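You operate a simulated robot arm through the tools that you are given. There is no shell and no other tool. Be economical: measure what you need, move in short steps, check, and stop when the job is done.

You run a simulated two-armed robot. Do the job below in one go: nothing can be reset, and whatever is moved stays where it is left.

JOB
Take the large green cloth from the top of the green-legged bench and lay it out flat on the near end of the carpeted bench.
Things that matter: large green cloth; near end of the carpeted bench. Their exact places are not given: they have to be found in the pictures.

The check looks at the end state, three seconds after you hand in, the way a careful person would. Anything else that was tipped, shoved, dropped, spilled or broken makes it a failure. Flat cloth is picked up by pressing the open fingertips on it (5 to 10 N) and closing them slowly along it; thin cloth reads only 2 to 8 mm in the jaws.

ROBOT AND FRAMES
Two 7-joint arms with two-finger parallel grippers on one trunk, on a base that drives. Base frame: it is fixed to the floor where the robot stands at the start and does not move with it; the origin is under the middle of the robot, x ahead of it, y to its left, z up; the surface under the hand at the start is at about z = 820. Lengths are in mm, angles in rad, forces in N, time in s.
The left shoulder is at the start at [20, 138, 1225], the right one opposite. With the tool pointing down near the work surface each hand reaches from about 100 to 480 mm from the robot's upright axis, wherever it stands, measured 20 degrees to its own side. Places, roughly: near end of the carpeted bench [-1600, 1400, 800]. Payload 1.57 kg a hand.
Tool frame (each hand has its own): the origin (TCP) lies between the finger pads and is the grasp point; the fingertips stand 30 mm ahead of it; z points along the fingers, y is the line along which they close. Largest opening 80 mm; finger width 17, thickness 12; the body of the gripper, 40 by 82 mm, starts 80 mm behind the TCP.
Orientation is told as [roll, pitch, yaw] about the base's x, y, z axes, in that order, counted from this pose: with the fingers straight down and closing along the base's y, the tool's x points along the base's -x, its y along +y and its z along -z.

CONTROLS
- The arms move only by the tool play_rows. It takes "left_targets", "right_targets" or both (then of equal length, played together; a hand with none holds still); each is one flat list of numbers, 7 for each row, row after row: the shift along the tool's x, y, z in units of 150 mm (1.0 is 150 mm), then the turn, a rotation vector about the tool's x, y, z in units of 45 degrees (1.0 is 45 degrees), then the opening, from 0 (shut) to 1 (fully open). In form: [x, y, z, wx, wy, wz, claw, x, y, z, wx, wy, wz, claw, ...]. A call has 1 to 8 rows; each row is the pose to reach, as a shift and turn from the pose commanded when the call began, along the tool's axes at that moment. A call with a number of a shift or a turn outside -1 to 1 is refused whole. A row lasts 0.2 s, in which the tool goes at most 50 mm and 0.15 rad; a call with a longer step from one row to the next is refused whole, and so is a gripper value outside its range. Where a pose cannot be reached the arm comes as near as it can. A force on the tool above 40 N (or 10 N above the force at the start of the call, whichever is more), or a blocked arm, ends the call early, and 0.2 s more pass. The fingers move at their own pace (about 45 mm/s each) and stop on an object; they squeeze with about 22 N. The grip force told is the motor's: it shows also when the fingers shut on nothing. Time passes only in rows, and 0.2 s behind the last, so rows that repeat a pose let the fingers close. The reply holds the time, the measured pose of the TCP, the force on the tool along the base axes, the opening and the grip force, in the units named above and with some noise, with the torque about the TCP (base axes, N m) and any sound that the robot's microphone picked up, and new pictures: "views" is both (left out), scene, wrist or none (wrist: the cameras of the hands that moved).
- Cameras (640 x 400 px; columns grow to the right, rows downward): "scene" is now at [184.8, 22.5, 1113.9]; the picture's right is [0.13, -0.99, 0.00], its down [-0.45, -0.06, -0.89] and it looks along [0.88, 0.11, -0.45] (base axes); focal length 214 px, centre (320, 200). "left" rides on the left gripper at [72, 7, -122] in its tool frame; the picture's right is [-0.09, 1.00, 0.00], its down [-0.84, -0.08, -0.54] and it looks along [-0.54, -0.05, 0.84] (tool axes); focal length 238 px, centre (320, 200). "right" rides on the right gripper at [72, -7, -122] in its tool frame; the picture's right is [0.09, 1.00, 0.00], its down [-0.84, 0.08, -0.54] and it looks along [-0.54, 0.05, 0.84] (tool axes); focal length 238 px, centre (320, 200).
- slide_trunk(by): slides the trunk up (or, below 0, down) by that many mm; the arms and the scene camera ride with it, the base frame stays. It gives what a move gives, with no picture.
- base_move(legs): drives the robot by 1 to 6 legs, each [ahead, left, turn to the left] in mm, mm and rad, along the robot's own axes; the way and the turn of a leg run together, so that a leg with both is an arc; at most 1500 mm and 3.142 rad a leg. The arms and the cameras ride along, it lands a little off, and it stops where it bumps. It gives what a move gives, and a new picture of the scene camera.
- aim_head(pan, tilt): turns the head with the scene camera to pan (to the left, within 1.047 rad either way) and tilt (down, from -0.506 to 1.204), counted from straight ahead of the robot. It gives what a move gives, and a new picture of the scene camera.
- point_at(camera, pixels): for up to 12 pixels [column, row] of the newest picture of that camera ("zoom" is the newest enlarged one), the place [x, y, z] in the base frame of the surface seen there, good to about 2 mm, but the place of the scene camera against the robot may be out by one fixed shift of up to 18 mm in any direction. It takes no simulated time.
- enlarge(camera, box): a new picture of the part [left, top, right, bottom] of that camera's present view, enlarged. It takes no simulated time.
- job_done(): hands the job in; it is judged then, once.

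Work in short steps. Measure before you move; look again where a grasp or a placing could have gone wrong, and mend it. You have 80 turns and 260 pictures in all, those below and enlarged ones among them. Open the grippers and draw the arms clear of the work before you hand the job in, unless the task says otherwise; then end with one line.

The tools are called by a JSON object that holds its "api" and its "payload". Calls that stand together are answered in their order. play_rows: Moves the arms, as the interface text tells. Its arguments: {"type":"object","properties":{"left_targets":{"type":"array"},"right_targets":{"type":"array"},"views":{"type":"string","enum":["both","scene","wrist","none"]}},"required":[]} The other tools are called the same way: slide_trunk (by) slides the trunk up or down; base_move (legs) drives the base; aim_head (pan, tilt) turns the head that bears the scene camera; point_at (camera, pixels) gives the place of the surface under pixels of a picture; enlarge (camera, box) takes an enlarged picture of a part of a camera's view; job_done () hands the job in.

At the start:

```text
time_s: 0.0
left_tool_pos: [362.5, 174.5, 1032.0]
left_tool_rot: [0.001, -0.001, 0.0]
left_force: [-0.9, 0.0, -0.2]
left_wrist_torque: [-0.01, -0.01, 0.0]
left_grip_width: 80.1
left_grip_force: 0.1
right_tool_pos: [359.7, -144.6, 1061.9]
right_tool_rot: [0.0, 0.0, 0.001]
right_force: [-0.3, 0.4, 0.4]
right_wrist_torque: [0.01, 0.0, 0.0]
right_grip_width: 79.8
right_grip_force: 0.0
trunk travel left (down, up): [-600.0, 640.0]
robot x, y, heading: [0.2, -1.5, -0.005]
head pan, tilt: [0.127, 0.469]
```

scene: 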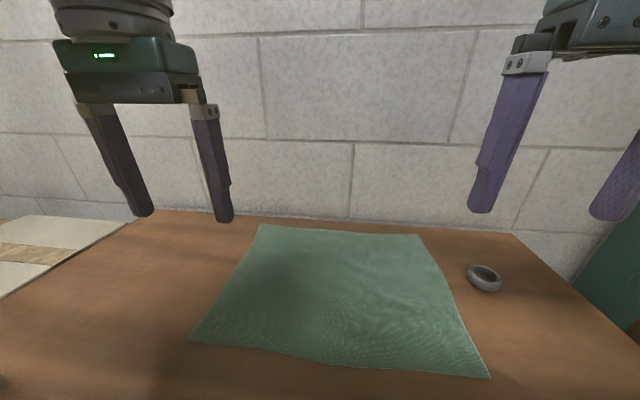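
right: 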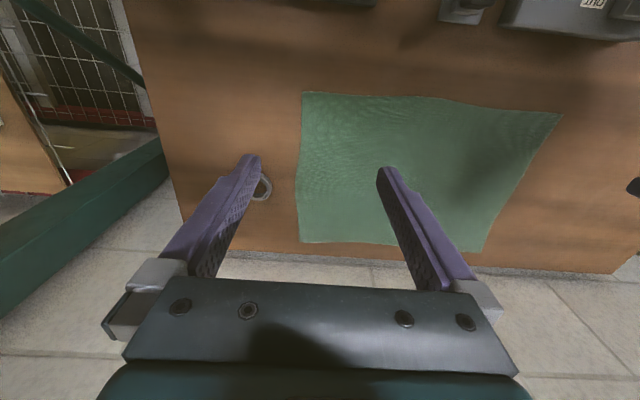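
left: 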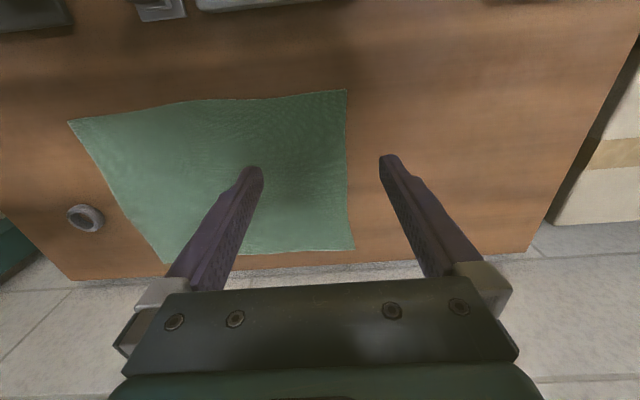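

The cloth lies in front of me with corners near scene (258,225), (420,235), (490,378) and (190,340). I measure these corners, the table and the ring.

{"api": "point_at", "payload": {"camera": "scene", "pixels": [[260, 226], [419, 236], [487, 376], [193, 339], [325, 300], [484, 278], [150, 300], [515, 236], [155, 211]]}}

{"api": "point_at", "payload": {"camera": "left", "pixels": [[72, 123], [343, 94], [350, 246], [165, 258], [300, 150], [420, 130]]}}

{"api": "point_at", "payload": {"camera": "right", "pixels": [[305, 95], [556, 115], [302, 238], [480, 248]]}}

```text
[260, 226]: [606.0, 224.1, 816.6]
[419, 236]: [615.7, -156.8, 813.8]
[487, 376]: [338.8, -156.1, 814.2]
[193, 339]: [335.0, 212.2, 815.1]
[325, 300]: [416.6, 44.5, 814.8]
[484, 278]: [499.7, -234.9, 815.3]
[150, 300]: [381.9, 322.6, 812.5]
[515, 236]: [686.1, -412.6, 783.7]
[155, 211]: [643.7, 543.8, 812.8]
```

```text
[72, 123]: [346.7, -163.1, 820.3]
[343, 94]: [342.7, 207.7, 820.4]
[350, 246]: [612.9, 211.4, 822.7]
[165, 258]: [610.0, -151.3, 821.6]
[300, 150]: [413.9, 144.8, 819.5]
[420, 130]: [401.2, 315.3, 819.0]
```

```text
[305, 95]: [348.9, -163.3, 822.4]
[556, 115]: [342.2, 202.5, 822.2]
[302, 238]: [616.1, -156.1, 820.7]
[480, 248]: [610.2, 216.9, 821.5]
```

The cloth spans x 343–613 and y −160–213, at z≈820. Before grasping it I scout the destination, so I raise the head and look left.

{"api": "aim_head", "payload": {"pan": 1.047, "tilt": 0.3}}

{"api": "aim_head", "payload": {"pan": -1.047, "tilt": 0.3}}

```text
time_s: 1.2
left_tool_pos: [362.3, 175.1, 1032.1]
left_tool_rot: [-0.002, 0.0, 0.0]
left_force: [0.4, 0.2, -0.1]
left_wrist_torque: [0.05, -0.02, -0.04]
left_grip_width: 80.0
left_grip_force: 0.1
right_tool_pos: [361.2, -144.4, 1060.5]
right_tool_rot: [0.0, -0.001, 0.0]
right_force: [0.0, 0.5, -0.1]
right_wrist_torque: [0.03, -0.01, 0.02]
right_grip_width: 79.8
right_grip_force: 0.0
trunk travel left (down, up): [-600.0, 640.0]
robot x, y, heading: [-0.3, -0.9, -0.005]
head pan, tilt: [1.047, 0.3]
```

scene: 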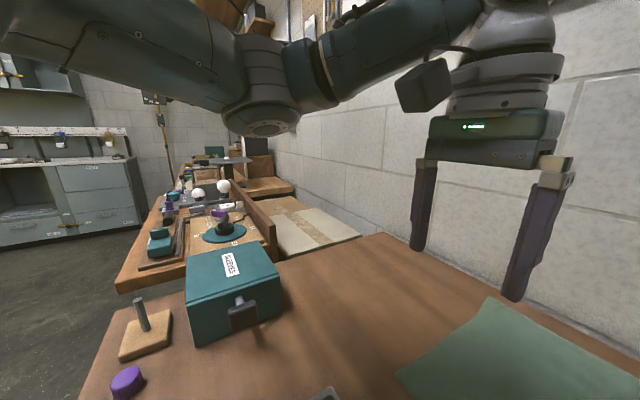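

```text
time_s: 3.2
left_tool_pos: [361.1, 174.8, 1031.9]
left_tool_rot: [0.0, 0.0, 0.0]
left_force: [-0.1, 0.2, 0.5]
left_wrist_torque: [0.0, 0.0, -0.02]
left_grip_width: 80.0
left_grip_force: 0.1
right_tool_pos: [360.4, -143.5, 1060.4]
right_tool_rot: [0.0, 0.001, 0.0]
right_force: [-0.1, 0.3, 0.2]
right_wrist_torque: [0.01, 0.0, 0.0]
right_grip_width: 80.1
right_grip_force: 0.0
trunk travel left (down, up): [-600.0, 640.0]
robot x, y, heading: [2.5, -0.3, -0.0]
head pan, tilt: [-1.047, 0.3]
```

scene: 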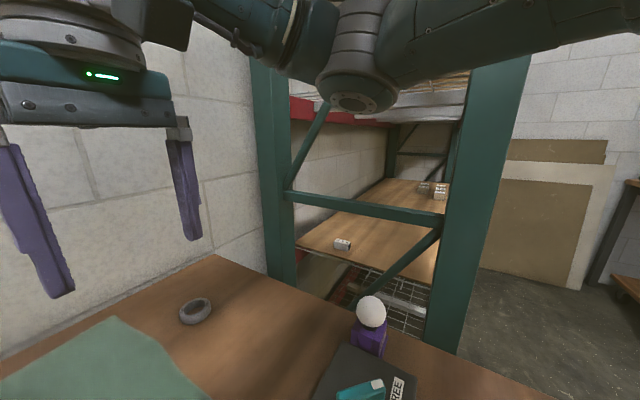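

Items stand near the bench's front edge (the Bussey box on the left, a tray on the right). I look down to find the near edge and what lies between me and the cloth.

{"api": "aim_head", "payload": {"pan": 0.0, "tilt": 1.1}}

```text
time_s: 4.5
left_tool_pos: [361.8, 175.7, 1030.9]
left_tool_rot: [0.0, 0.0, 0.0]
left_force: [0.4, -0.3, 0.4]
left_wrist_torque: [0.02, -0.03, 0.0]
left_grip_width: 80.1
left_grip_force: 0.1
right_tool_pos: [360.9, -144.6, 1060.9]
right_tool_rot: [0.0, 0.0, 0.0]
right_force: [0.2, -0.4, -0.3]
right_wrist_torque: [0.01, 0.01, -0.01]
right_grip_width: 80.0
right_grip_force: 0.0
trunk travel left (down, up): [-600.0, 640.0]
robot x, y, heading: [-2.3, 2.9, 0.002]
head pan, tilt: [0.0, 1.1]
```

scene: 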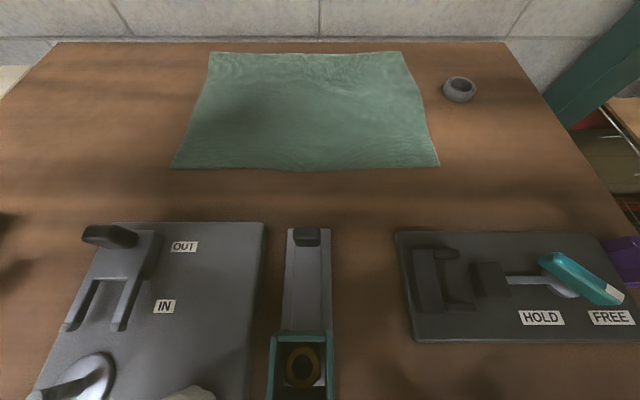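

Mounted fixtures lie between me and the cloth; I measure their extents and heights so that I clear them.

{"api": "point_at", "payload": {"camera": "scene", "pixels": [[110, 235], [195, 226], [265, 226], [307, 237], [430, 255], [580, 275], [95, 370], [300, 365], [190, 395], [520, 360], [305, 169], [460, 85]]}}

```text
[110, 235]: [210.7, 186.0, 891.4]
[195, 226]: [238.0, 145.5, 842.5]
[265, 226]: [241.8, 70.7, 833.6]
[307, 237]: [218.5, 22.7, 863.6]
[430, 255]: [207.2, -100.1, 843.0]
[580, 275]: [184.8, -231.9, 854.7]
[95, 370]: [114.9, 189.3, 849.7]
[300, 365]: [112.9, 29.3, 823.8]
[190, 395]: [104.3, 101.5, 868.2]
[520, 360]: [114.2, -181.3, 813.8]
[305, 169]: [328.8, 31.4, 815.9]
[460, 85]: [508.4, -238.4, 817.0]
```

The fixtures top out around z≈890, at x below 245, so my grasp line at x≈360 is clear of them. I bring both hands down above the near corners with partly open fingers.

{"api": "play_rows", "payload": {"left_targets": [0.01, 0.01, 0.24, 0, 0, 0, 0.6, 0.02, 0.02, 0.5, 0, 0, 0, 0.6, 0.02, 0.02, 0.75, 0, 0, 0, 0.6, 0.02, 0.02, 0.95, 0, 0, 0, 0.6, 0.02, 0.02, 0.95, 0, 0, 0, 0.6], "right_targets": [-0.01, 0.03, 0.25, 0, 0, 0, 0.6, -0.02, 0.06, 0.5, 0, 0, 0, 0.6, -0.02, 0.09, 0.75, 0, 0, 0, 0.6, -0.02, 0.09, 0.98, 0, 0, 0, 0.6, -0.02, 0.09, 0.98, 0, 0, 0, 0.6], "views": "wrist"}}

```text
time_s: 5.7
left_tool_pos: [358.8, 178.7, 889.3]
left_tool_rot: [0.0, 0.0, 0.0]
left_force: [0.2, 0.0, -0.1]
left_wrist_torque: [-0.02, 0.03, 0.0]
left_grip_width: 48.0
left_grip_force: 0.1
right_tool_pos: [362.4, -132.6, 912.5]
right_tool_rot: [-0.001, -0.001, 0.001]
right_force: [0.1, -0.7, 0.8]
right_wrist_torque: [-0.02, -0.02, 0.0]
right_grip_width: 47.8
right_grip_force: 0.1
trunk travel left (down, up): [-600.0, 640.0]
robot x, y, heading: [-1.4, 1.3, -0.0]
head pan, tilt: [0.0, 1.1]
```

right: 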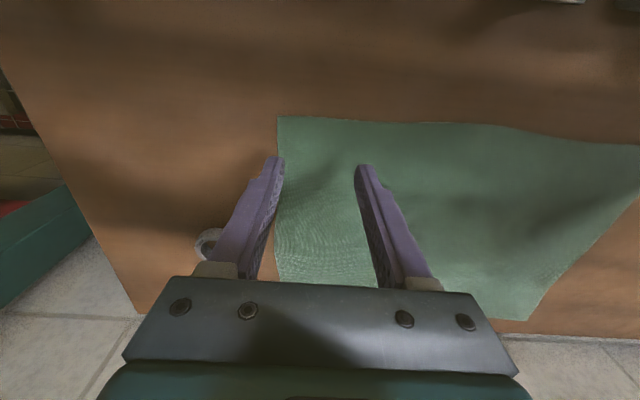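
left: 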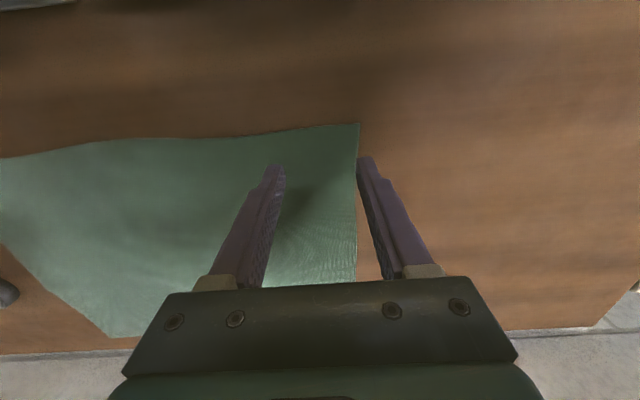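

The outer fingers are right at the cloth's side edges, so I shift both hands about 12 mm inward and come down to just above the cloth.

{"api": "play_rows", "payload": {"left_targets": [0, -0.08, 0.0, 0, 0, 0, 0.6, 0, -0.08, 0.1, 0, 0, 0, 0.6, 0, -0.08, 0.2, 0, 0, 0, 0.6, 0, -0.08, 0.2, 0, 0, 0, 0.6], "right_targets": [0, 0.09, 0.1, 0, 0, 0, 0.6, 0, 0.09, 0.25, 0, 0, 0, 0.6, 0, 0.09, 0.35, 0, 0, 0, 0.6, 0, 0.09, 0.35, 0, 0, 0, 0.6], "views": "wrist"}}

```text
time_s: 6.7
left_tool_pos: [358.8, 166.0, 860.3]
left_tool_rot: [-0.001, 0.001, 0.001]
left_force: [-0.8, -0.7, 0.2]
left_wrist_torque: [0.01, 0.0, -0.03]
left_grip_width: 47.9
left_grip_force: 0.0
right_tool_pos: [363.2, -116.0, 859.6]
right_tool_rot: [0.001, 0.0, 0.0]
right_force: [-0.6, -0.4, -0.1]
right_wrist_torque: [0.0, -0.02, 0.01]
right_grip_width: 47.7
right_grip_force: 0.0
trunk travel left (down, up): [-600.0, 640.0]
robot x, y, heading: [-4.2, 1.2, 0.003]
head pan, tilt: [0.0, 1.1]
```

right: 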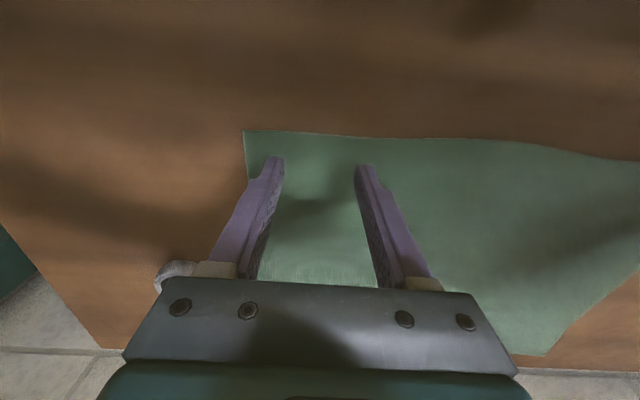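
left: 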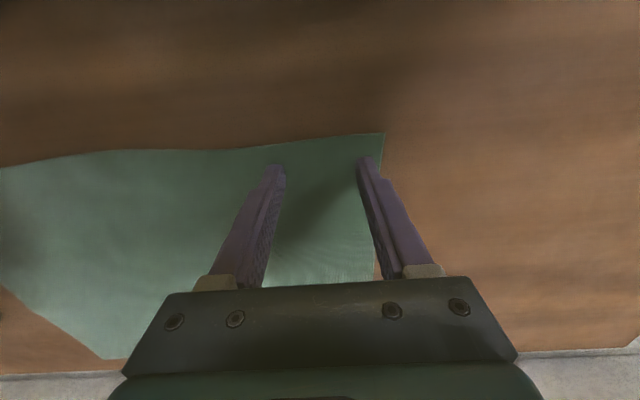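

Both hands hover about 10 mm above the cloth. I lower 10 mm in small rows to reach contact and read the force.

{"api": "play_rows", "payload": {"left_targets": [0, 0, 0.03, 0, 0, 0, 0.6, 0, 0, 0.05, 0, 0, 0, 0.6, 0, 0, 0.067, 0, 0, 0, 0.6, 0, 0, 0.067, 0, 0, 0, 0.6], "right_targets": [0, 0, 0.03, 0, 0, 0, 0.6, 0, 0, 0.05, 0, 0, 0, 0.6, 0, 0, 0.067, 0, 0, 0, 0.6, 0, 0, 0.067, 0, 0, 0, 0.6], "views": "none"}}

```text
time_s: 7.7
left_tool_pos: [360.9, 166.2, 850.6]
left_tool_rot: [-0.001, -0.003, 0.001]
left_force: [-9.9, -1.7, 38.9]
left_wrist_torque: [0.62, 0.35, 0.18]
left_grip_width: 47.9
left_grip_force: 0.2
right_tool_pos: [364.1, -116.8, 851.5]
right_tool_rot: [0.002, -0.001, 0.001]
right_force: [0.6, 0.1, -0.3]
right_wrist_torque: [-0.04, -0.01, 0.01]
right_grip_width: 47.9
right_grip_force: 0.0
trunk travel left (down, up): [-600.0, 640.0]
robot x, y, heading: [-3.3, -0.0, 0.002]
head pan, tilt: [0.0, 1.1]
```

The left hand presses with 39 N, which is too hard, and the right is not touching yet. I raise the left by 1 mm and lower the right by 1.5 mm.

{"api": "play_rows", "payload": {"left_targets": [0, 0, -0.007, 0, 0, 0, 0.6, 0, 0, -0.007, 0, 0, 0, 0.6], "right_targets": [0, 0, 0.006, 0, 0, 0, 0.6, 0, 0, 0.01, 0, 0, 0, 0.6], "views": "none"}}

```text
time_s: 8.3
left_tool_pos: [359.1, 165.9, 850.9]
left_tool_rot: [0.001, -0.001, 0.002]
left_force: [-8.3, -2.2, 36.2]
left_wrist_torque: [0.46, 0.27, 0.12]
left_grip_width: 47.7
left_grip_force: 0.1
right_tool_pos: [365.1, -115.8, 850.7]
right_tool_rot: [0.0, -0.001, 0.0]
right_force: [-5.3, -0.8, 19.8]
right_wrist_torque: [-0.25, 0.22, -0.08]
right_grip_width: 48.1
right_grip_force: 0.0
trunk travel left (down, up): [-600.0, 640.0]
robot x, y, heading: [-1.2, 0.1, 0.002]
head pan, tilt: [0.0, 1.1]
```

The left force only dropped to 36 N, so I raise it another 3 mm and ease the right by 0.6 mm.

{"api": "play_rows", "payload": {"left_targets": [0, 0, -0.01, 0, 0, 0, 0.6, 0, 0, -0.02, 0, 0, 0, 0.6], "right_targets": [0, 0, -0.004, 0, 0, 0, 0.6, 0, 0, -0.004, 0, 0, 0, 0.6], "views": "none"}}

```text
time_s: 8.9
left_tool_pos: [359.9, 165.6, 851.2]
left_tool_rot: [0.001, 0.001, 0.001]
left_force: [1.1, -0.7, 0.9]
left_wrist_torque: [-0.07, -0.05, 0.01]
left_grip_width: 47.8
left_grip_force: 0.0
right_tool_pos: [365.0, -116.6, 850.0]
right_tool_rot: [0.002, -0.001, 0.0]
right_force: [-5.7, 2.3, 30.1]
right_wrist_torque: [-0.37, 0.25, -0.1]
right_grip_width: 47.7
right_grip_force: 0.1
trunk travel left (down, up): [-600.0, 640.0]
robot x, y, heading: [-0.6, -0.7, 0.002]
head pan, tilt: [0.0, 1.1]
```

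Left is now just off and right is at 30 N. I lower the left about 1 mm and raise the right about 1.6 mm.

{"api": "play_rows", "payload": {"left_targets": [0, 0, 0.006, 0, 0, 0, 0.6, 0, 0, 0.006, 0, 0, 0, 0.6, 0, 0, 0.006, 0, 0, 0, 0.6], "right_targets": [0, 0, -0.011, 0, 0, 0, 0.6, 0, 0, -0.011, 0, 0, 0, 0.6, 0, 0, -0.011, 0, 0, 0, 0.6], "views": "none"}}

```text
time_s: 9.7
left_tool_pos: [359.7, 166.3, 853.5]
left_tool_rot: [0.0, -0.001, 0.0]
left_force: [-0.2, -0.4, -0.2]
left_wrist_torque: [0.02, 0.02, 0.03]
left_grip_width: 48.0
left_grip_force: 0.0
right_tool_pos: [364.0, -117.2, 850.6]
right_tool_rot: [-0.003, 0.001, 0.002]
right_force: [0.8, 1.0, 5.8]
right_wrist_torque: [0.07, -0.01, -0.01]
right_grip_width: 48.1
right_grip_force: 0.3
trunk travel left (down, up): [-600.0, 640.0]
robot x, y, heading: [-1.6, 2.0, 0.003]
head pan, tilt: [0.0, 1.1]
```

The right hand is at 6 N, which is good. The left sits about 2 mm above, so I lower it slightly and close the right slowly while it presses.

{"api": "play_rows", "payload": {"left_targets": [0, 0, 0.012, 0, 0, 0, 0.6, 0, 0, 0.016, 0, 0, 0, 0.6, 0, 0, 0.016, 0, 0, 0, 0.6, 0, 0, 0.016, 0, 0, 0, 0.6, 0, 0, 0.016, 0, 0, 0, 0.6, 0, 0, 0.016, 0, 0, 0, 0.6, 0, 0, 0.016, 0, 0, 0, 0.6, 0, 0, 0.016, 0, 0, 0, 0.6], "right_targets": [0, 0, 0.001, 0, 0, 0, 0.54, 0, 0, 0.001, 0, 0, 0, 0.47, 0, 0, 0.001, 0, 0, 0, 0.4, 0, 0, 0.001, 0, 0, 0, 0.32, 0, 0, 0.001, 0, 0, 0, 0.24, 0, 0, 0.001, 0, 0, 0, 0.16, 0, 0, 0.001, 0, 0, 0, 0.08, 0, 0, 0.001, 0, 0, 0, 0], "views": "wrist"}}

```text
time_s: 11.5
left_tool_pos: [359.4, 166.2, 850.9]
left_tool_rot: [0.0, -0.003, 0.0]
left_force: [-5.5, -2.9, 25.4]
left_wrist_torque: [0.44, 0.19, 0.13]
left_grip_width: 48.1
left_grip_force: 0.0
right_tool_pos: [364.2, -116.1, 851.9]
right_tool_rot: [0.0, -0.001, 0.0]
right_force: [0.5, 1.0, 0.8]
right_wrist_torque: [0.02, -0.01, 0.02]
right_grip_width: 6.3
right_grip_force: 22.1
trunk travel left (down, up): [-600.0, 640.0]
robot x, y, heading: [1.1, 0.1, 0.0]
head pan, tilt: [0.0, 1.1]
```

right: 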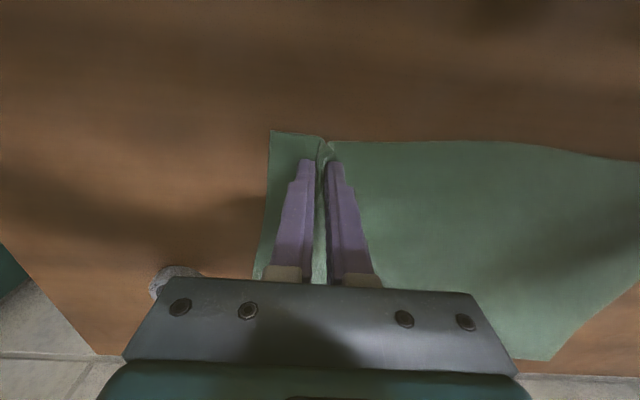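
left: 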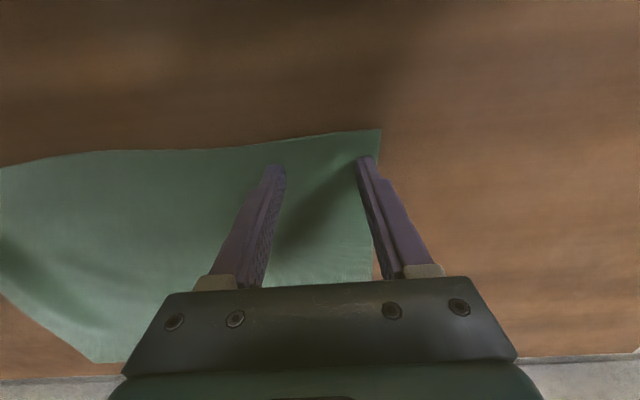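

The right hand holds the cloth at 6.3 mm. The left presses at 25 N, so I ease it 1 mm and close it slowly while the right holds.

{"api": "play_rows", "payload": {"left_targets": [0, 0, -0.008, 0, 0, 0, 0.6, 0, 0, -0.008, 0, 0, 0, 0.53, 0, 0, -0.008, 0, 0, 0, 0.45, 0, 0, -0.008, 0, 0, 0, 0.36, 0, 0, -0.008, 0, 0, 0, 0.27, 0, 0, -0.008, 0, 0, 0, 0.18, 0, 0, -0.008, 0, 0, 0, 0.09, 0, 0, -0.008, 0, 0, 0, 0], "views": "wrist"}}

```text
time_s: 13.3
left_tool_pos: [360.3, 166.0, 851.3]
left_tool_rot: [-0.001, 0.0, -0.001]
left_force: [-0.6, -0.7, 6.8]
left_wrist_torque: [0.02, 0.0, -0.02]
left_grip_width: 2.2
left_grip_force: 16.5
right_tool_pos: [362.6, -117.3, 851.5]
right_tool_rot: [0.001, -0.001, -0.001]
right_force: [0.7, 1.8, 0.0]
right_wrist_torque: [0.07, 0.01, 0.04]
right_grip_width: 6.6
right_grip_force: 22.1
trunk travel left (down, up): [-600.0, 640.0]
robot x, y, heading: [-1.4, -6.4, 0.001]
head pan, tilt: [0.0, 1.1]
```

left: 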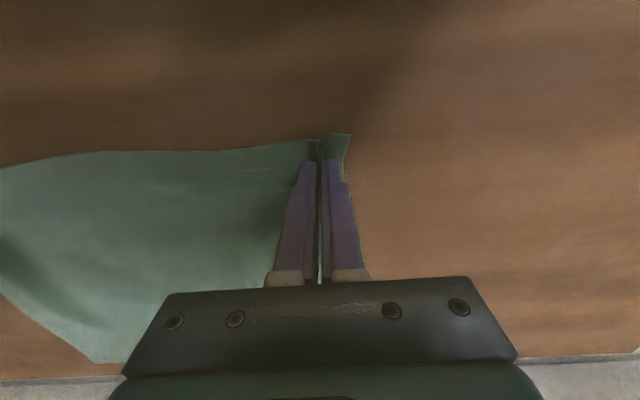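

Both appear to hold. I lift both hands 45 mm gently and check that the cloth comes along.

{"api": "play_rows", "payload": {"left_targets": [0, 0, 0, 0, 0, 0, 0, 0, 0, -0.1, 0, 0, 0, 0, 0, 0, -0.2, 0, 0, 0, 0, 0, 0, -0.3, 0, 0, 0, 0], "right_targets": [0, 0, 0, 0, 0, 0, 0, 0, 0, -0.1, 0, 0, 0, 0, 0, 0, -0.2, 0, 0, 0, 0, 0, 0, -0.3, 0, 0, 0, 0], "views": "both"}}

```text
time_s: 14.3
left_tool_pos: [358.5, 166.9, 894.8]
left_tool_rot: [0.002, 0.001, 0.0]
left_force: [0.8, -3.5, 0.5]
left_wrist_torque: [-0.09, 0.06, -0.02]
left_grip_width: 2.2
left_grip_force: 21.9
right_tool_pos: [364.2, -117.7, 896.8]
right_tool_rot: [0.0, 0.0, 0.001]
right_force: [-0.2, 3.7, -0.1]
right_wrist_torque: [0.06, 0.02, 0.03]
right_grip_width: 6.7
right_grip_force: 22.0
trunk travel left (down, up): [-600.0, 640.0]
robot x, y, heading: [0.6, 0.8, -0.0]
head pan, tilt: [0.0, 1.1]
```

scene: 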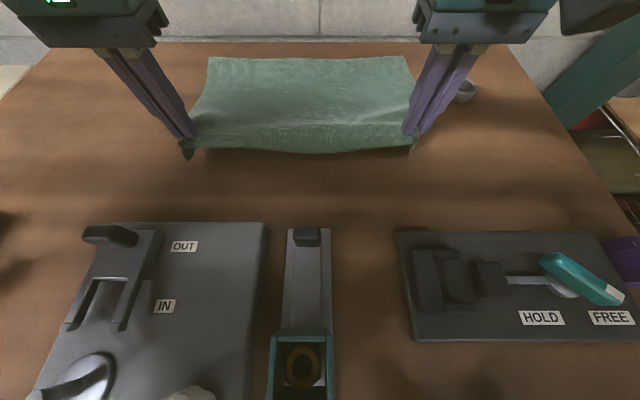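
right: 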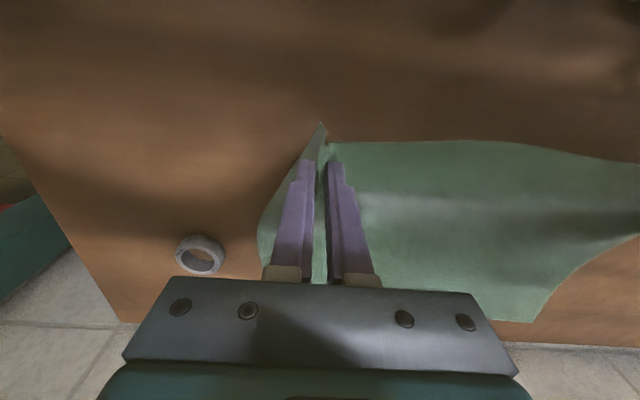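
left: 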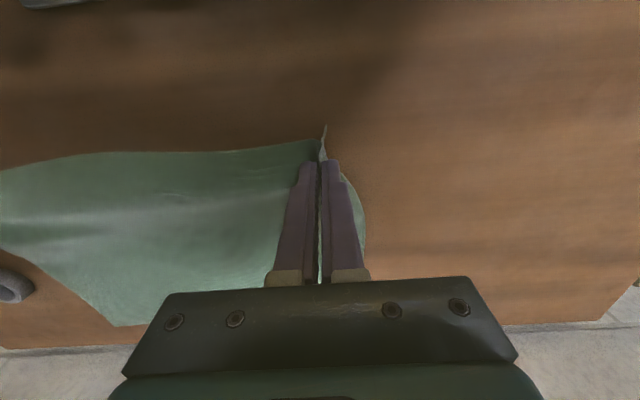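

Both corners are lifted securely. I raise the trunk in stages so that the whole cloth comes off the bench and clears the fixtures.

{"api": "slide_trunk", "payload": {"by": 200}}

{"api": "slide_trunk", "payload": {"by": 220}}

{"api": "aim_head", "payload": {"pan": 0.0, "tilt": 0.9}}

```text
time_s: 16.5
left_tool_pos: [358.7, 165.3, 1096.2]
left_tool_rot: [0.001, 0.002, 0.001]
left_force: [0.3, -3.3, 0.0]
left_wrist_torque: [-0.1, -0.02, 0.06]
left_grip_width: 2.0
left_grip_force: 22.3
right_tool_pos: [362.7, -118.1, 1096.5]
right_tool_rot: [-0.001, 0.0, -0.001]
right_force: [0.4, 3.2, -0.1]
right_wrist_torque: [0.09, 0.0, 0.0]
right_grip_width: 6.2
right_grip_force: 21.9
trunk travel left (down, up): [-800.0, 440.0]
robot x, y, heading: [-1.9, -4.0, 0.002]
head pan, tilt: [0.0, 1.1]
```

```text
time_s: 18.8
left_tool_pos: [359.3, 166.2, 1315.6]
left_tool_rot: [0.0, 0.001, -0.001]
left_force: [0.3, -3.9, -0.8]
left_wrist_torque: [-0.11, -0.02, -0.05]
left_grip_width: 1.8
left_grip_force: 21.8
right_tool_pos: [362.6, -118.5, 1315.7]
right_tool_rot: [0.0, -0.001, -0.001]
right_force: [-0.4, 3.1, -0.7]
right_wrist_torque: [0.09, -0.04, 0.01]
right_grip_width: 6.5
right_grip_force: 21.9
trunk travel left (down, up): [-1020.0, 220.0]
robot x, y, heading: [-2.4, -0.2, -0.006]
head pan, tilt: [0.0, 1.1]
```

```text
time_s: 19.5
left_tool_pos: [357.7, 167.2, 1317.1]
left_tool_rot: [-0.001, 0.001, 0.0]
left_force: [0.1, -2.6, 0.2]
left_wrist_torque: [-0.11, -0.02, 0.01]
left_grip_width: 2.0
left_grip_force: 22.1
right_tool_pos: [364.3, -117.3, 1317.5]
right_tool_rot: [0.0, -0.001, 0.0]
right_force: [0.0, 2.8, -0.5]
right_wrist_torque: [0.11, 0.03, -0.01]
right_grip_width: 6.7
right_grip_force: 21.7
trunk travel left (down, up): [-1020.0, 220.0]
robot x, y, heading: [2.1, -2.4, -0.001]
head pan, tilt: [0.0, 0.901]
```

scene: 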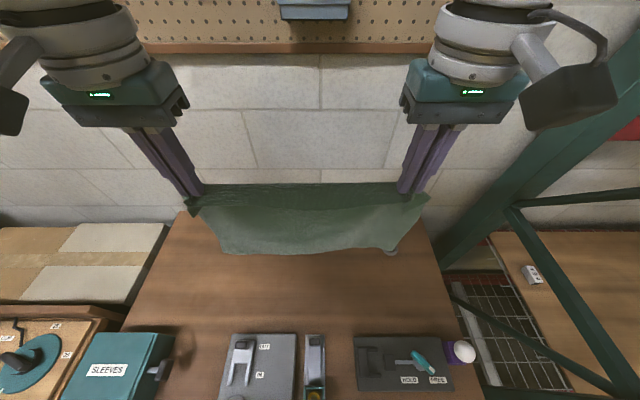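

The cloth hangs clear at z≈1050 and up. I back away 400 mm and then turn left 1.2 rad in place to look for the carpeted bench.

{"api": "base_move", "payload": {"legs": [[-400, 0, 0], [0, 0, 1.2]]}}

{"api": "aim_head", "payload": {"pan": 0.9, "tilt": 0.4}}

```text
time_s: 25.0
left_tool_pos: [-422.2, 396.0, 1316.7]
left_tool_rot: [0.001, 0.002, 1.2]
left_force: [4.8, -1.7, -0.5]
left_wrist_torque: [-0.07, -0.14, -0.01]
left_grip_width: 2.0
left_grip_force: 22.1
right_tool_pos: [-155.3, 299.0, 1316.9]
right_tool_rot: [0.0, 0.0, 1.203]
right_force: [-4.0, 1.7, 0.1]
right_wrist_torque: [0.03, 0.14, 0.02]
right_grip_width: 2.6
right_grip_force: 22.0
trunk travel left (down, up): [-1020.0, 220.0]
robot x, y, heading: [-394.4, -1.8, 1.203]
head pan, tilt: [0.0, 0.901]
```

scene: 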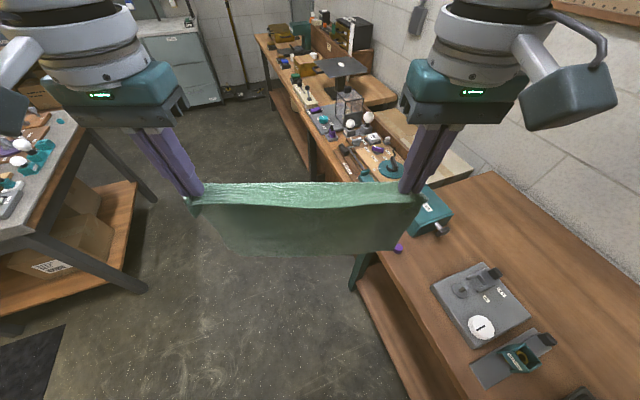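

```text
time_s: 26.2
left_tool_pos: [-420.7, 394.7, 1316.0]
left_tool_rot: [-0.001, 0.0, 1.202]
left_force: [4.0, -1.9, 0.1]
left_wrist_torque: [-0.06, -0.13, -0.01]
left_grip_width: 2.0
left_grip_force: 21.7
right_tool_pos: [-155.4, 297.8, 1317.2]
right_tool_rot: [0.002, 0.001, 1.202]
right_force: [-4.9, 1.7, -0.4]
right_wrist_torque: [0.0, 0.14, 0.0]
right_grip_width: 2.6
right_grip_force: 21.7
trunk travel left (down, up): [-1020.0, 220.0]
robot x, y, heading: [-393.4, -1.6, 1.207]
head pan, tilt: [0.901, 0.4]
```

scene: 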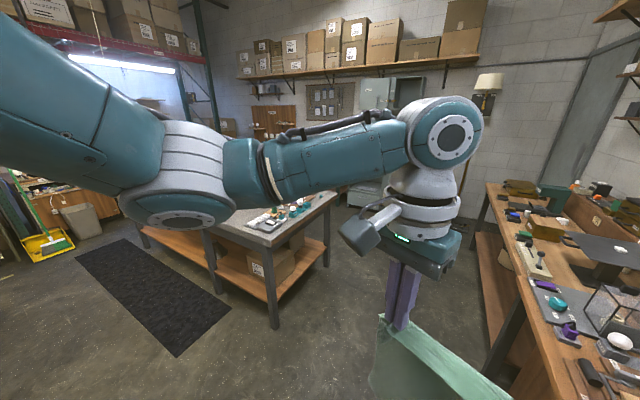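

The grey carpet-topped bench is at the left. I turn another 0.9 rad left to face it, with the head lifted to see over the cloth.

{"api": "base_move", "payload": {"legs": [[0, 0, 0.95]]}}

{"api": "aim_head", "payload": {"pan": 0.0, "tilt": 0.55}}

```text
time_s: 29.1
left_tool_pos: [-732.5, 208.0, 1316.8]
left_tool_rot: [0.0, 0.0, 2.158]
left_force: [3.4, 2.8, 0.4]
left_wrist_torque: [0.09, -0.15, -0.03]
left_grip_width: 2.1
left_grip_force: 21.8
right_tool_pos: [-499.4, 369.0, 1316.3]
right_tool_rot: [0.001, -0.001, 2.158]
right_force: [-3.1, -4.0, 0.0]
right_wrist_torque: [-0.07, 0.12, 0.01]
right_grip_width: 2.4
right_grip_force: 21.5
trunk travel left (down, up): [-1020.0, 220.0]
robot x, y, heading: [-392.4, 0.2, 2.157]
head pan, tilt: [0.901, 0.4]
```

scene: 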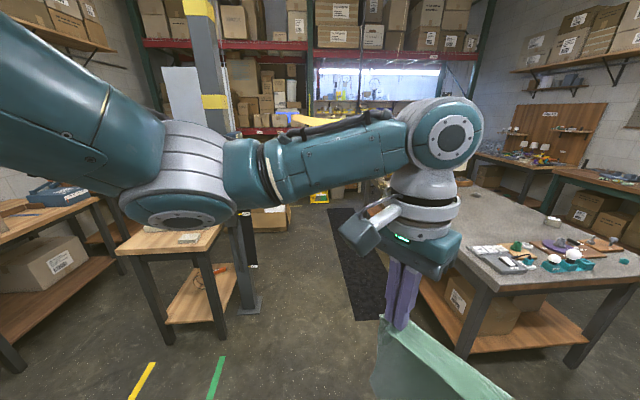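

```text
time_s: 30.3
left_tool_pos: [-732.2, 207.6, 1316.7]
left_tool_rot: [-0.001, 0.0, 2.158]
left_force: [3.5, 3.0, -0.6]
left_wrist_torque: [0.06, -0.13, -0.01]
left_grip_width: 1.7
left_grip_force: 22.1
right_tool_pos: [-499.2, 368.9, 1317.1]
right_tool_rot: [0.001, 0.001, 2.159]
right_force: [-4.0, -2.7, 0.6]
right_wrist_torque: [-0.08, 0.11, -0.04]
right_grip_width: 2.3
right_grip_force: 21.9
trunk travel left (down, up): [-1020.0, 220.0]
robot x, y, heading: [-393.0, 0.7, 2.157]
head pan, tilt: [0.0, 0.55]
```

scene: 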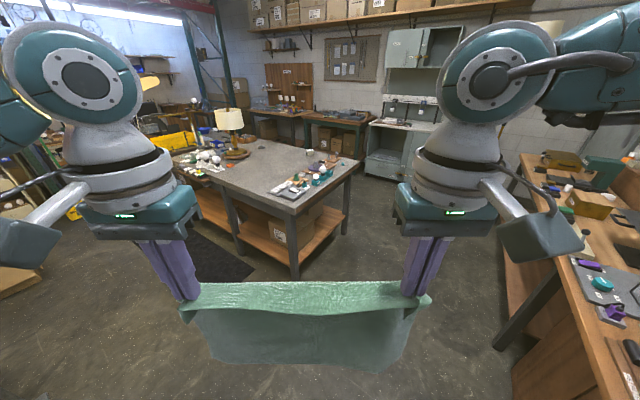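

The carpeted bench is now fully visible, at about columns 170–360 and rows 138–212. I enlarge it and measure points.

{"api": "enlarge", "payload": {"camera": "scene", "box": [160, 100, 380, 240]}}

{"api": "point_at", "payload": {"camera": "scene", "pixels": [[291, 210], [356, 163], [262, 140], [174, 158], [240, 175], [215, 172], [255, 160], [300, 155], [300, 187], [335, 167], [240, 150]]}}

```text
2.86 times, centred on (270, 170) of scene
```

zoom: 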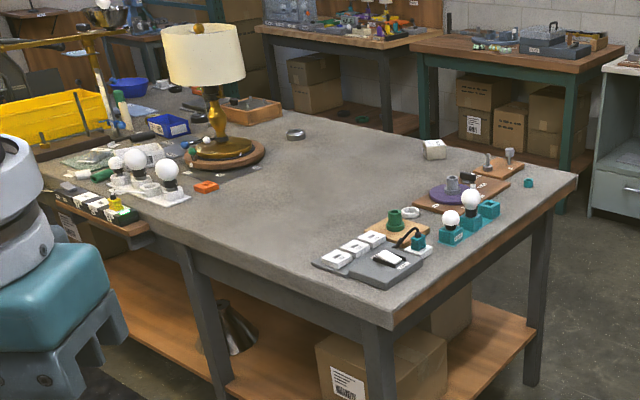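

```text
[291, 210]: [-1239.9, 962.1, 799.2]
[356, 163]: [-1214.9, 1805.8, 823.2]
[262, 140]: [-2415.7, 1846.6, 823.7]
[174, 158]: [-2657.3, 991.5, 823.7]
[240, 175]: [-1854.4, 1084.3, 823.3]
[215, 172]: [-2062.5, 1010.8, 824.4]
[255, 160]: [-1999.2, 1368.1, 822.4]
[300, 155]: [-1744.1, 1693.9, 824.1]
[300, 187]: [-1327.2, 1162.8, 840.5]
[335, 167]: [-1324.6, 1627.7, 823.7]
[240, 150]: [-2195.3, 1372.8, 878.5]
```

I measure the free area between the lamp group and the near-edge fixtures.

{"api": "point_at", "payload": {"camera": "zoom", "pixels": [[205, 188], [264, 158], [296, 136], [313, 266], [372, 226], [430, 158], [415, 212], [190, 200], [180, 247], [290, 290], [480, 150], [345, 140]]}}

```text
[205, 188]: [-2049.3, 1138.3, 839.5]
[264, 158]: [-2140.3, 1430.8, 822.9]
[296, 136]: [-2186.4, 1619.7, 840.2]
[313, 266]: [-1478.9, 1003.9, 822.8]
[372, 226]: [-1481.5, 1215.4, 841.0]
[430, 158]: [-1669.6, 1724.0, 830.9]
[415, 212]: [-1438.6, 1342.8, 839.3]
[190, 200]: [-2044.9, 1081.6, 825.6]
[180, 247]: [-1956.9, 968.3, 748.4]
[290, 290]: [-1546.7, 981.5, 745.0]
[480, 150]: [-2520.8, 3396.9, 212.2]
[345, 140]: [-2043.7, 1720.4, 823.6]
```

The free strip is x≈−2020…−1500, with the bench front at y≈970. I plan to face +y from about x=−1690. I turn towards the way there to check the floor route.

{"api": "base_move", "payload": {"legs": [[0, 0, 0.6]]}}

```text
time_s: 32.3
left_tool_pos: [-790.2, -16.8, 1316.9]
left_tool_rot: [0.0, 0.0, 2.753]
left_force: [1.9, 5.0, 0.2]
left_wrist_torque: [0.09, -0.06, 0.0]
left_grip_width: 2.2
left_grip_force: 22.3
right_tool_pos: [-687.7, 247.4, 1316.5]
right_tool_rot: [0.001, -0.001, 2.752]
right_force: [-1.4, -3.7, -0.1]
right_wrist_torque: [-0.15, 0.04, -0.02]
right_grip_width: 2.3
right_grip_force: 21.9
trunk travel left (down, up): [-1020.0, 220.0]
robot x, y, heading: [-396.5, 3.9, 2.744]
head pan, tilt: [0.0, 0.55]
```

scene: 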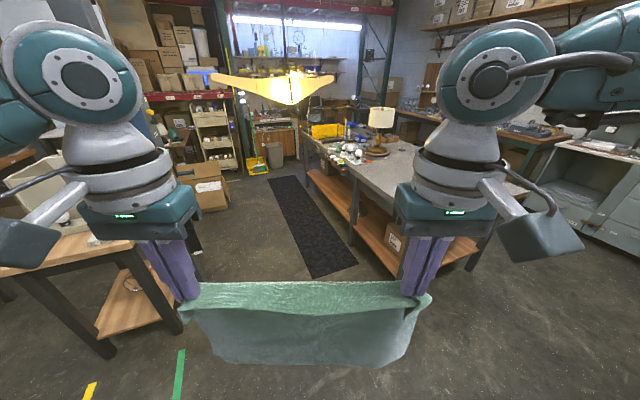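

I measure the side table on the left, the yellow overhead object and the mat.

{"api": "point_at", "payload": {"camera": "scene", "pixels": [[135, 243], [180, 332], [60, 262], [270, 90], [330, 80], [315, 275], [270, 182], [220, 200], [410, 260], [352, 240], [310, 163], [330, 152]]}}

```text
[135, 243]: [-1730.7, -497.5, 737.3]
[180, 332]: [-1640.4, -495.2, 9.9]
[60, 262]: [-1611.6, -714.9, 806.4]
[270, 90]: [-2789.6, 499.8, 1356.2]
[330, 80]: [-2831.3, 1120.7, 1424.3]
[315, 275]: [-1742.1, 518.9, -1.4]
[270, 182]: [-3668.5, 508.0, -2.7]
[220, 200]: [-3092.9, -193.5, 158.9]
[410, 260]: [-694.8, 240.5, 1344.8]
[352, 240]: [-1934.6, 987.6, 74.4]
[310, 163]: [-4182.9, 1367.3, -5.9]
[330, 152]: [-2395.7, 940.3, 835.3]
```

The route is clear. I drive to about (−1690, 480) and then turn right to face +y.

{"api": "base_move", "payload": {"legs": [[1377, 62, 0], [0, 0, -1.173]]}}

{"api": "aim_head", "payload": {"pan": 0.0, "tilt": 0.7}}

```text
time_s: 42.1
left_tool_pos: [-1852.0, 835.0, 1315.7]
left_tool_rot: [0.0, -0.001, 1.57]
left_force: [4.5, -0.7, -0.5]
left_wrist_torque: [-0.01, -0.14, 0.0]
left_grip_width: 1.6
left_grip_force: 22.5
right_tool_pos: [-1568.0, 839.0, 1316.5]
right_tool_rot: [0.002, 0.001, 1.573]
right_force: [-4.6, 0.1, 0.0]
right_wrist_torque: [0.02, 0.13, 0.03]
right_grip_width: 2.4
right_grip_force: 22.0
trunk travel left (down, up): [-1020.0, 220.0]
robot x, y, heading: [-1689.8, 478.2, 1.567]
head pan, tilt: [0.0, 0.55]
```

scene: 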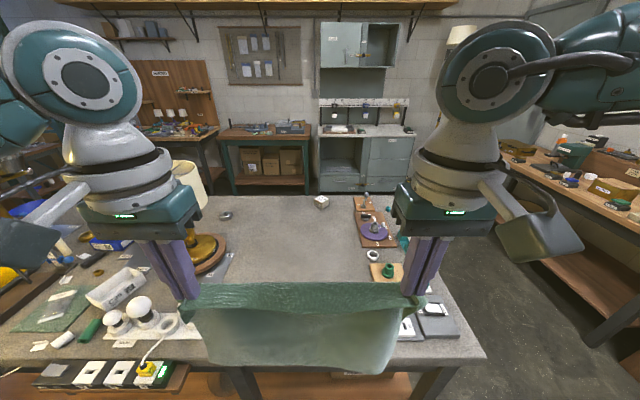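

```text
time_s: 42.8
left_tool_pos: [-1851.5, 834.8, 1316.7]
left_tool_rot: [-0.002, 0.0, 1.569]
left_force: [2.8, -0.2, -0.4]
left_wrist_torque: [-0.02, -0.13, 0.01]
left_grip_width: 2.2
left_grip_force: 22.1
right_tool_pos: [-1568.9, 838.7, 1315.9]
right_tool_rot: [0.003, 0.001, 1.569]
right_force: [-3.0, -0.2, -0.8]
right_wrist_torque: [-0.01, 0.1, 0.06]
right_grip_width: 2.4
right_grip_force: 22.2
trunk travel left (down, up): [-1020.0, 220.0]
robot x, y, heading: [-1686.9, 476.6, 1.566]
head pan, tilt: [0.0, 0.7]
```

scene: 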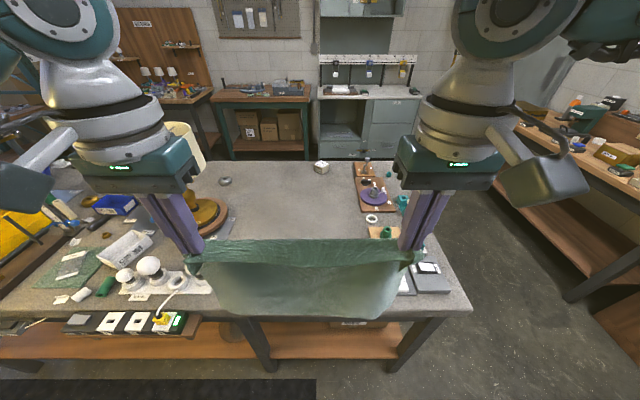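

Bulb sockets and a cable stand near the front left, around pixels (200,285) and (190,322). I measure these, the fixture at right (430,280), the lamp base and the cloth's bottom hem.

{"api": "point_at", "payload": {"camera": "scene", "pixels": [[208, 285], [196, 322], [240, 320], [402, 290], [430, 288], [383, 232], [222, 215], [228, 235], [225, 180], [322, 167], [310, 318], [330, 200]]}}

```text
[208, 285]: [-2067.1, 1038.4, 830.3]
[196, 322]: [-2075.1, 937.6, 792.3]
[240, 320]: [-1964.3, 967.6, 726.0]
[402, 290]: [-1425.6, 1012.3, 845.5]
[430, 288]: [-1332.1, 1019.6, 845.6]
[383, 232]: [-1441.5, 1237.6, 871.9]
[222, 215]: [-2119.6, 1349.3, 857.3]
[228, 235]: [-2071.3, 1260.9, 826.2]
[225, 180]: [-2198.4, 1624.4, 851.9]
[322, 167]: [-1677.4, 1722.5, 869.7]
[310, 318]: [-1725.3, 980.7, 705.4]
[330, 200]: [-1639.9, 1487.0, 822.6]
```

The free strip is x −2060…−1480. I drive ahead 370 mm to y≈850, the same stand-off as at the first bench.

{"api": "base_move", "payload": {"legs": [[370, 0, 0]]}}

{"api": "aim_head", "payload": {"pan": 0.0, "tilt": 1.1}}

```text
time_s: 45.1
left_tool_pos: [-1853.3, 1203.0, 1316.3]
left_tool_rot: [0.0, -0.001, 1.573]
left_force: [4.7, -0.2, -0.5]
left_wrist_torque: [0.01, -0.13, 0.07]
left_grip_width: 2.1
left_grip_force: 22.0
right_tool_pos: [-1570.8, 1207.4, 1316.3]
right_tool_rot: [0.003, 0.0, 1.574]
right_force: [-3.9, -0.5, 0.3]
right_wrist_torque: [0.02, 0.12, 0.04]
right_grip_width: 2.4
right_grip_force: 22.2
trunk travel left (down, up): [-1020.0, 220.0]
robot x, y, heading: [-1685.5, 842.1, 1.571]
head pan, tilt: [0.0, 0.7]
```

scene: 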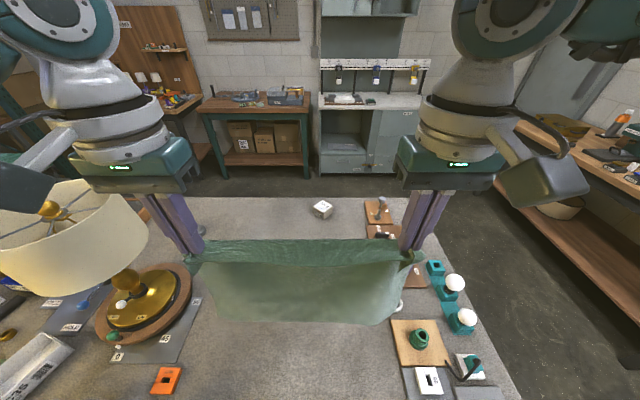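

```text
time_s: 46.0
left_tool_pos: [-1853.2, 1204.1, 1315.8]
left_tool_rot: [-0.002, -0.001, 1.572]
left_force: [3.9, -0.2, -0.7]
left_wrist_torque: [0.06, -0.12, -0.01]
left_grip_width: 1.9
left_grip_force: 22.0
right_tool_pos: [-1570.0, 1209.3, 1316.1]
right_tool_rot: [0.001, 0.0, 1.576]
right_force: [-3.3, -0.6, -0.3]
right_wrist_torque: [-0.03, 0.11, 0.07]
right_grip_width: 2.4
right_grip_force: 22.1
trunk travel left (down, up): [-1020.0, 220.0]
robot x, y, heading: [-1689.1, 845.4, 1.573]
head pan, tilt: [0.0, 1.1]
```

scene: 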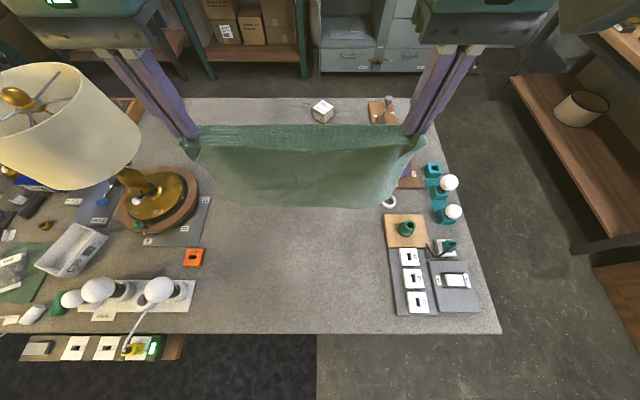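

I measure the clearances: lampshade edge, lamp plate, orange block, fixtures on the right, bench front edge, and the cloth hem.

{"api": "point_at", "payload": {"camera": "scene", "pixels": [[136, 145], [209, 200], [204, 257], [384, 235], [393, 300], [384, 203], [320, 332], [322, 112], [215, 195], [385, 208], [300, 240], [370, 110]]}}

```text
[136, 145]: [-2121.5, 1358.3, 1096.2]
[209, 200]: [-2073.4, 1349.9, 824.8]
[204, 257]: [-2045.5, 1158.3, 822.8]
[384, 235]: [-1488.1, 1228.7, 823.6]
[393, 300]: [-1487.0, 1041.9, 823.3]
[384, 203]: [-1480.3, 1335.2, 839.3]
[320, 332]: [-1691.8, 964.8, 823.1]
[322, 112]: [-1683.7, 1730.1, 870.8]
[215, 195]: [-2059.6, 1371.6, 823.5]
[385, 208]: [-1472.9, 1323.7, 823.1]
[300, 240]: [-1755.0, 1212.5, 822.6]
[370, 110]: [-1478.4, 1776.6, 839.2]
```

Everything is clear of x −2045…−1488. I plan to lay the cloth by a backward pull (hem far, held edge near). First I raise the hands relative to the shoulders and reach forward, keeping the same level on both.

{"api": "play_rows", "payload": {"left_targets": [-0.15, 0, -0.17, 0, 0, 0, 0, -0.3, 0, -0.34, 0, 0, 0, 0, -0.45, 0, -0.5, 0, 0, 0, 0, -0.6, 0, -0.67, 0, 0, 0, 0, -0.75, 0, -0.84, 0, 0, 0, 0, -0.9, 0, -1.0, 0, 0, 0, 0, -0.9, 0, -1.0, 0, 0, 0, 0], "right_targets": [-0.15, 0, -0.17, 0, 0, 0, 0, -0.3, 0, -0.34, 0, 0, 0, 0, -0.45, 0, -0.5, 0, 0, 0, 0, -0.6, 0, -0.67, 0, 0, 0, 0, -0.75, 0, -0.84, 0, 0, 0, 0, -0.9, 0, -1.0, 0, 0, 0, 0, -0.9, 0, -1.0, 0, 0, 0, 0], "views": "scene"}}

```text
time_s: 47.6
left_tool_pos: [-1859.8, 1324.0, 1468.5]
left_tool_rot: [-0.005, -0.001, 1.569]
left_force: [13.1, 0.5, -1.3]
left_wrist_torque: [0.02, -0.4, 0.02]
left_grip_width: 2.0
left_grip_force: 22.4
left hand out of reach, approached as far as the arm can: row 6, 7
right_tool_pos: [-1569.5, 1321.1, 1448.8]
right_tool_rot: [0.004, 0.0, 1.578]
right_force: [-12.6, -0.2, 0.7]
right_wrist_torque: [-0.02, 0.41, 0.03]
right_grip_width: 2.3
right_grip_force: 21.4
right hand out of reach, approached as far as the arm can: row 6, 7
trunk travel left (down, up): [-1020.0, 220.0]
robot x, y, heading: [-1687.0, 844.8, 1.576]
head pan, tilt: [0.0, 1.1]
```

scene: 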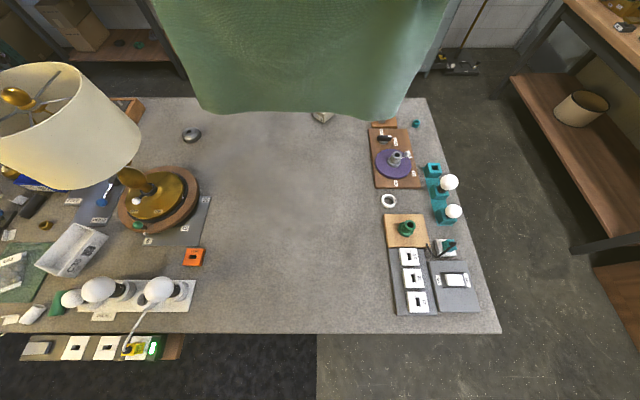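

The arms are at their reach limit (≈479 mm ahead) and the cloth is tensioned at 13 N. I ease both hands back and level them, bringing them slightly together.

{"api": "play_rows", "payload": {"left_targets": [0.1, -0.02, 0.08, 0, 0, 0, 0, 0.2, -0.02, 0.15, 0, 0, 0, 0, 0.2, -0.02, 0.15, 0, 0, 0, 0], "right_targets": [0.1, 0, 0.08, 0, 0, 0, 0, 0.2, 0, 0.15, 0, 0, 0, 0, 0.2, 0, 0.15, 0, 0, 0, 0], "views": "none"}}

```text
time_s: 48.4
left_tool_pos: [-1858.3, 1296.2, 1443.3]
left_tool_rot: [-0.002, -0.001, 1.574]
left_force: [11.0, -0.6, -0.4]
left_wrist_torque: [0.01, -0.32, 0.0]
left_grip_width: 2.1
left_grip_force: 21.8
right_tool_pos: [-1568.7, 1290.8, 1425.0]
right_tool_rot: [0.002, 0.002, 1.575]
right_force: [-10.8, 0.1, 0.6]
right_wrist_torque: [0.03, 0.39, 0.07]
right_grip_width: 2.1
right_grip_force: 22.0
trunk travel left (down, up): [-1020.0, 220.0]
robot x, y, heading: [-1685.9, 843.3, 1.571]
head pan, tilt: [0.0, 1.1]
```

Left is 18 mm higher than right and tension is 11 N. I lower the left, bring the hands together by 6 mm and go slightly forward.

{"api": "play_rows", "payload": {"left_targets": [-0.03, -0.02, 0.06, 0, 0, 0, 0, -0.06, -0.03, 0.12, 0, 0, 0, 0, -0.06, -0.03, 0.12, 0, 0, 0, 0], "right_targets": [-0.05, 0.02, 0, 0, 0, 0, 0, -0.09, 0.02, 0, 0, 0, 0, 0, -0.09, 0.02, 0, 0, 0, 0, 0], "views": "none"}}

{"api": "slide_trunk", "payload": {"by": -200}}

{"api": "base_move", "payload": {"legs": [[35, 0, 0]]}}

```text
time_s: 49.2
left_tool_pos: [-1853.4, 1304.4, 1425.5]
left_tool_rot: [0.0, 0.001, 1.574]
left_force: [3.4, 0.1, 0.3]
left_wrist_torque: [-0.01, -0.11, 0.0]
left_grip_width: 2.2
left_grip_force: 21.8
right_tool_pos: [-1570.5, 1303.5, 1427.8]
right_tool_rot: [0.001, -0.001, 1.571]
right_force: [-3.2, -0.1, 0.4]
right_wrist_torque: [0.04, 0.11, 0.03]
right_grip_width: 2.2
right_grip_force: 21.5
trunk travel left (down, up): [-1020.0, 220.0]
robot x, y, heading: [-1684.7, 844.5, 1.575]
head pan, tilt: [0.0, 1.1]
```

```text
time_s: 51.4
left_tool_pos: [-1853.6, 1303.2, 1226.0]
left_tool_rot: [-0.003, 0.001, 1.572]
left_force: [2.7, 0.6, 0.3]
left_wrist_torque: [-0.01, -0.09, 0.0]
left_grip_width: 2.1
left_grip_force: 22.8
right_tool_pos: [-1571.2, 1304.0, 1226.5]
right_tool_rot: [0.001, -0.001, 1.575]
right_force: [-2.7, 0.8, -0.2]
right_wrist_torque: [0.01, 0.09, 0.04]
right_grip_width: 2.3
right_grip_force: 21.9
trunk travel left (down, up): [-820.0, 420.0]
robot x, y, heading: [-1684.6, 844.4, 1.575]
head pan, tilt: [0.0, 1.1]
```

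```text
time_s: 52.2
left_tool_pos: [-1853.4, 1338.3, 1226.2]
left_tool_rot: [-0.001, 0.002, 1.573]
left_force: [2.0, -0.8, -0.1]
left_wrist_torque: [0.03, -0.1, 0.02]
left_grip_width: 2.0
left_grip_force: 21.7
right_tool_pos: [-1570.6, 1339.9, 1226.4]
right_tool_rot: [0.002, -0.001, 1.575]
right_force: [-3.1, 0.6, -0.5]
right_wrist_torque: [0.02, 0.07, 0.07]
right_grip_width: 2.5
right_grip_force: 22.1
trunk travel left (down, up): [-820.0, 420.0]
robot x, y, heading: [-1686.4, 877.4, 1.57]
head pan, tilt: [0.0, 1.1]
```

scene: 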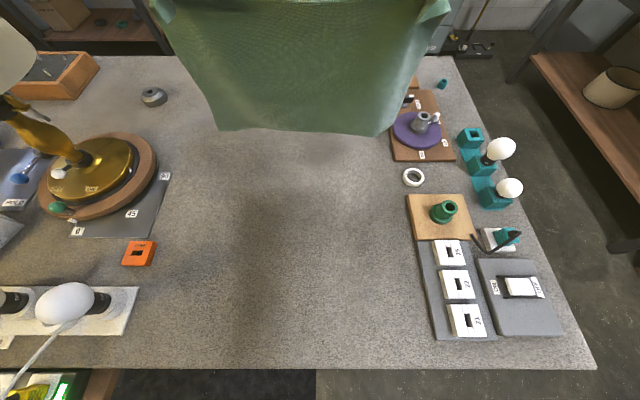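

No bump occurred. I check the hem height and the nearby board's left edge.

{"api": "point_at", "payload": {"camera": "scene", "pixels": [[218, 128], [305, 127], [385, 130], [395, 160], [406, 200], [402, 178], [165, 16], [443, 8]]}}

```text
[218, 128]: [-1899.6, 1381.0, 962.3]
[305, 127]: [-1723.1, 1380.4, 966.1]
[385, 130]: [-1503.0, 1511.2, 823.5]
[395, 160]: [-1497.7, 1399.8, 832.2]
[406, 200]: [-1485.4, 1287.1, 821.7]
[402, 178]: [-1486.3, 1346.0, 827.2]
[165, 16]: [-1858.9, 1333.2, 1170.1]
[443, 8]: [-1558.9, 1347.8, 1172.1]
```

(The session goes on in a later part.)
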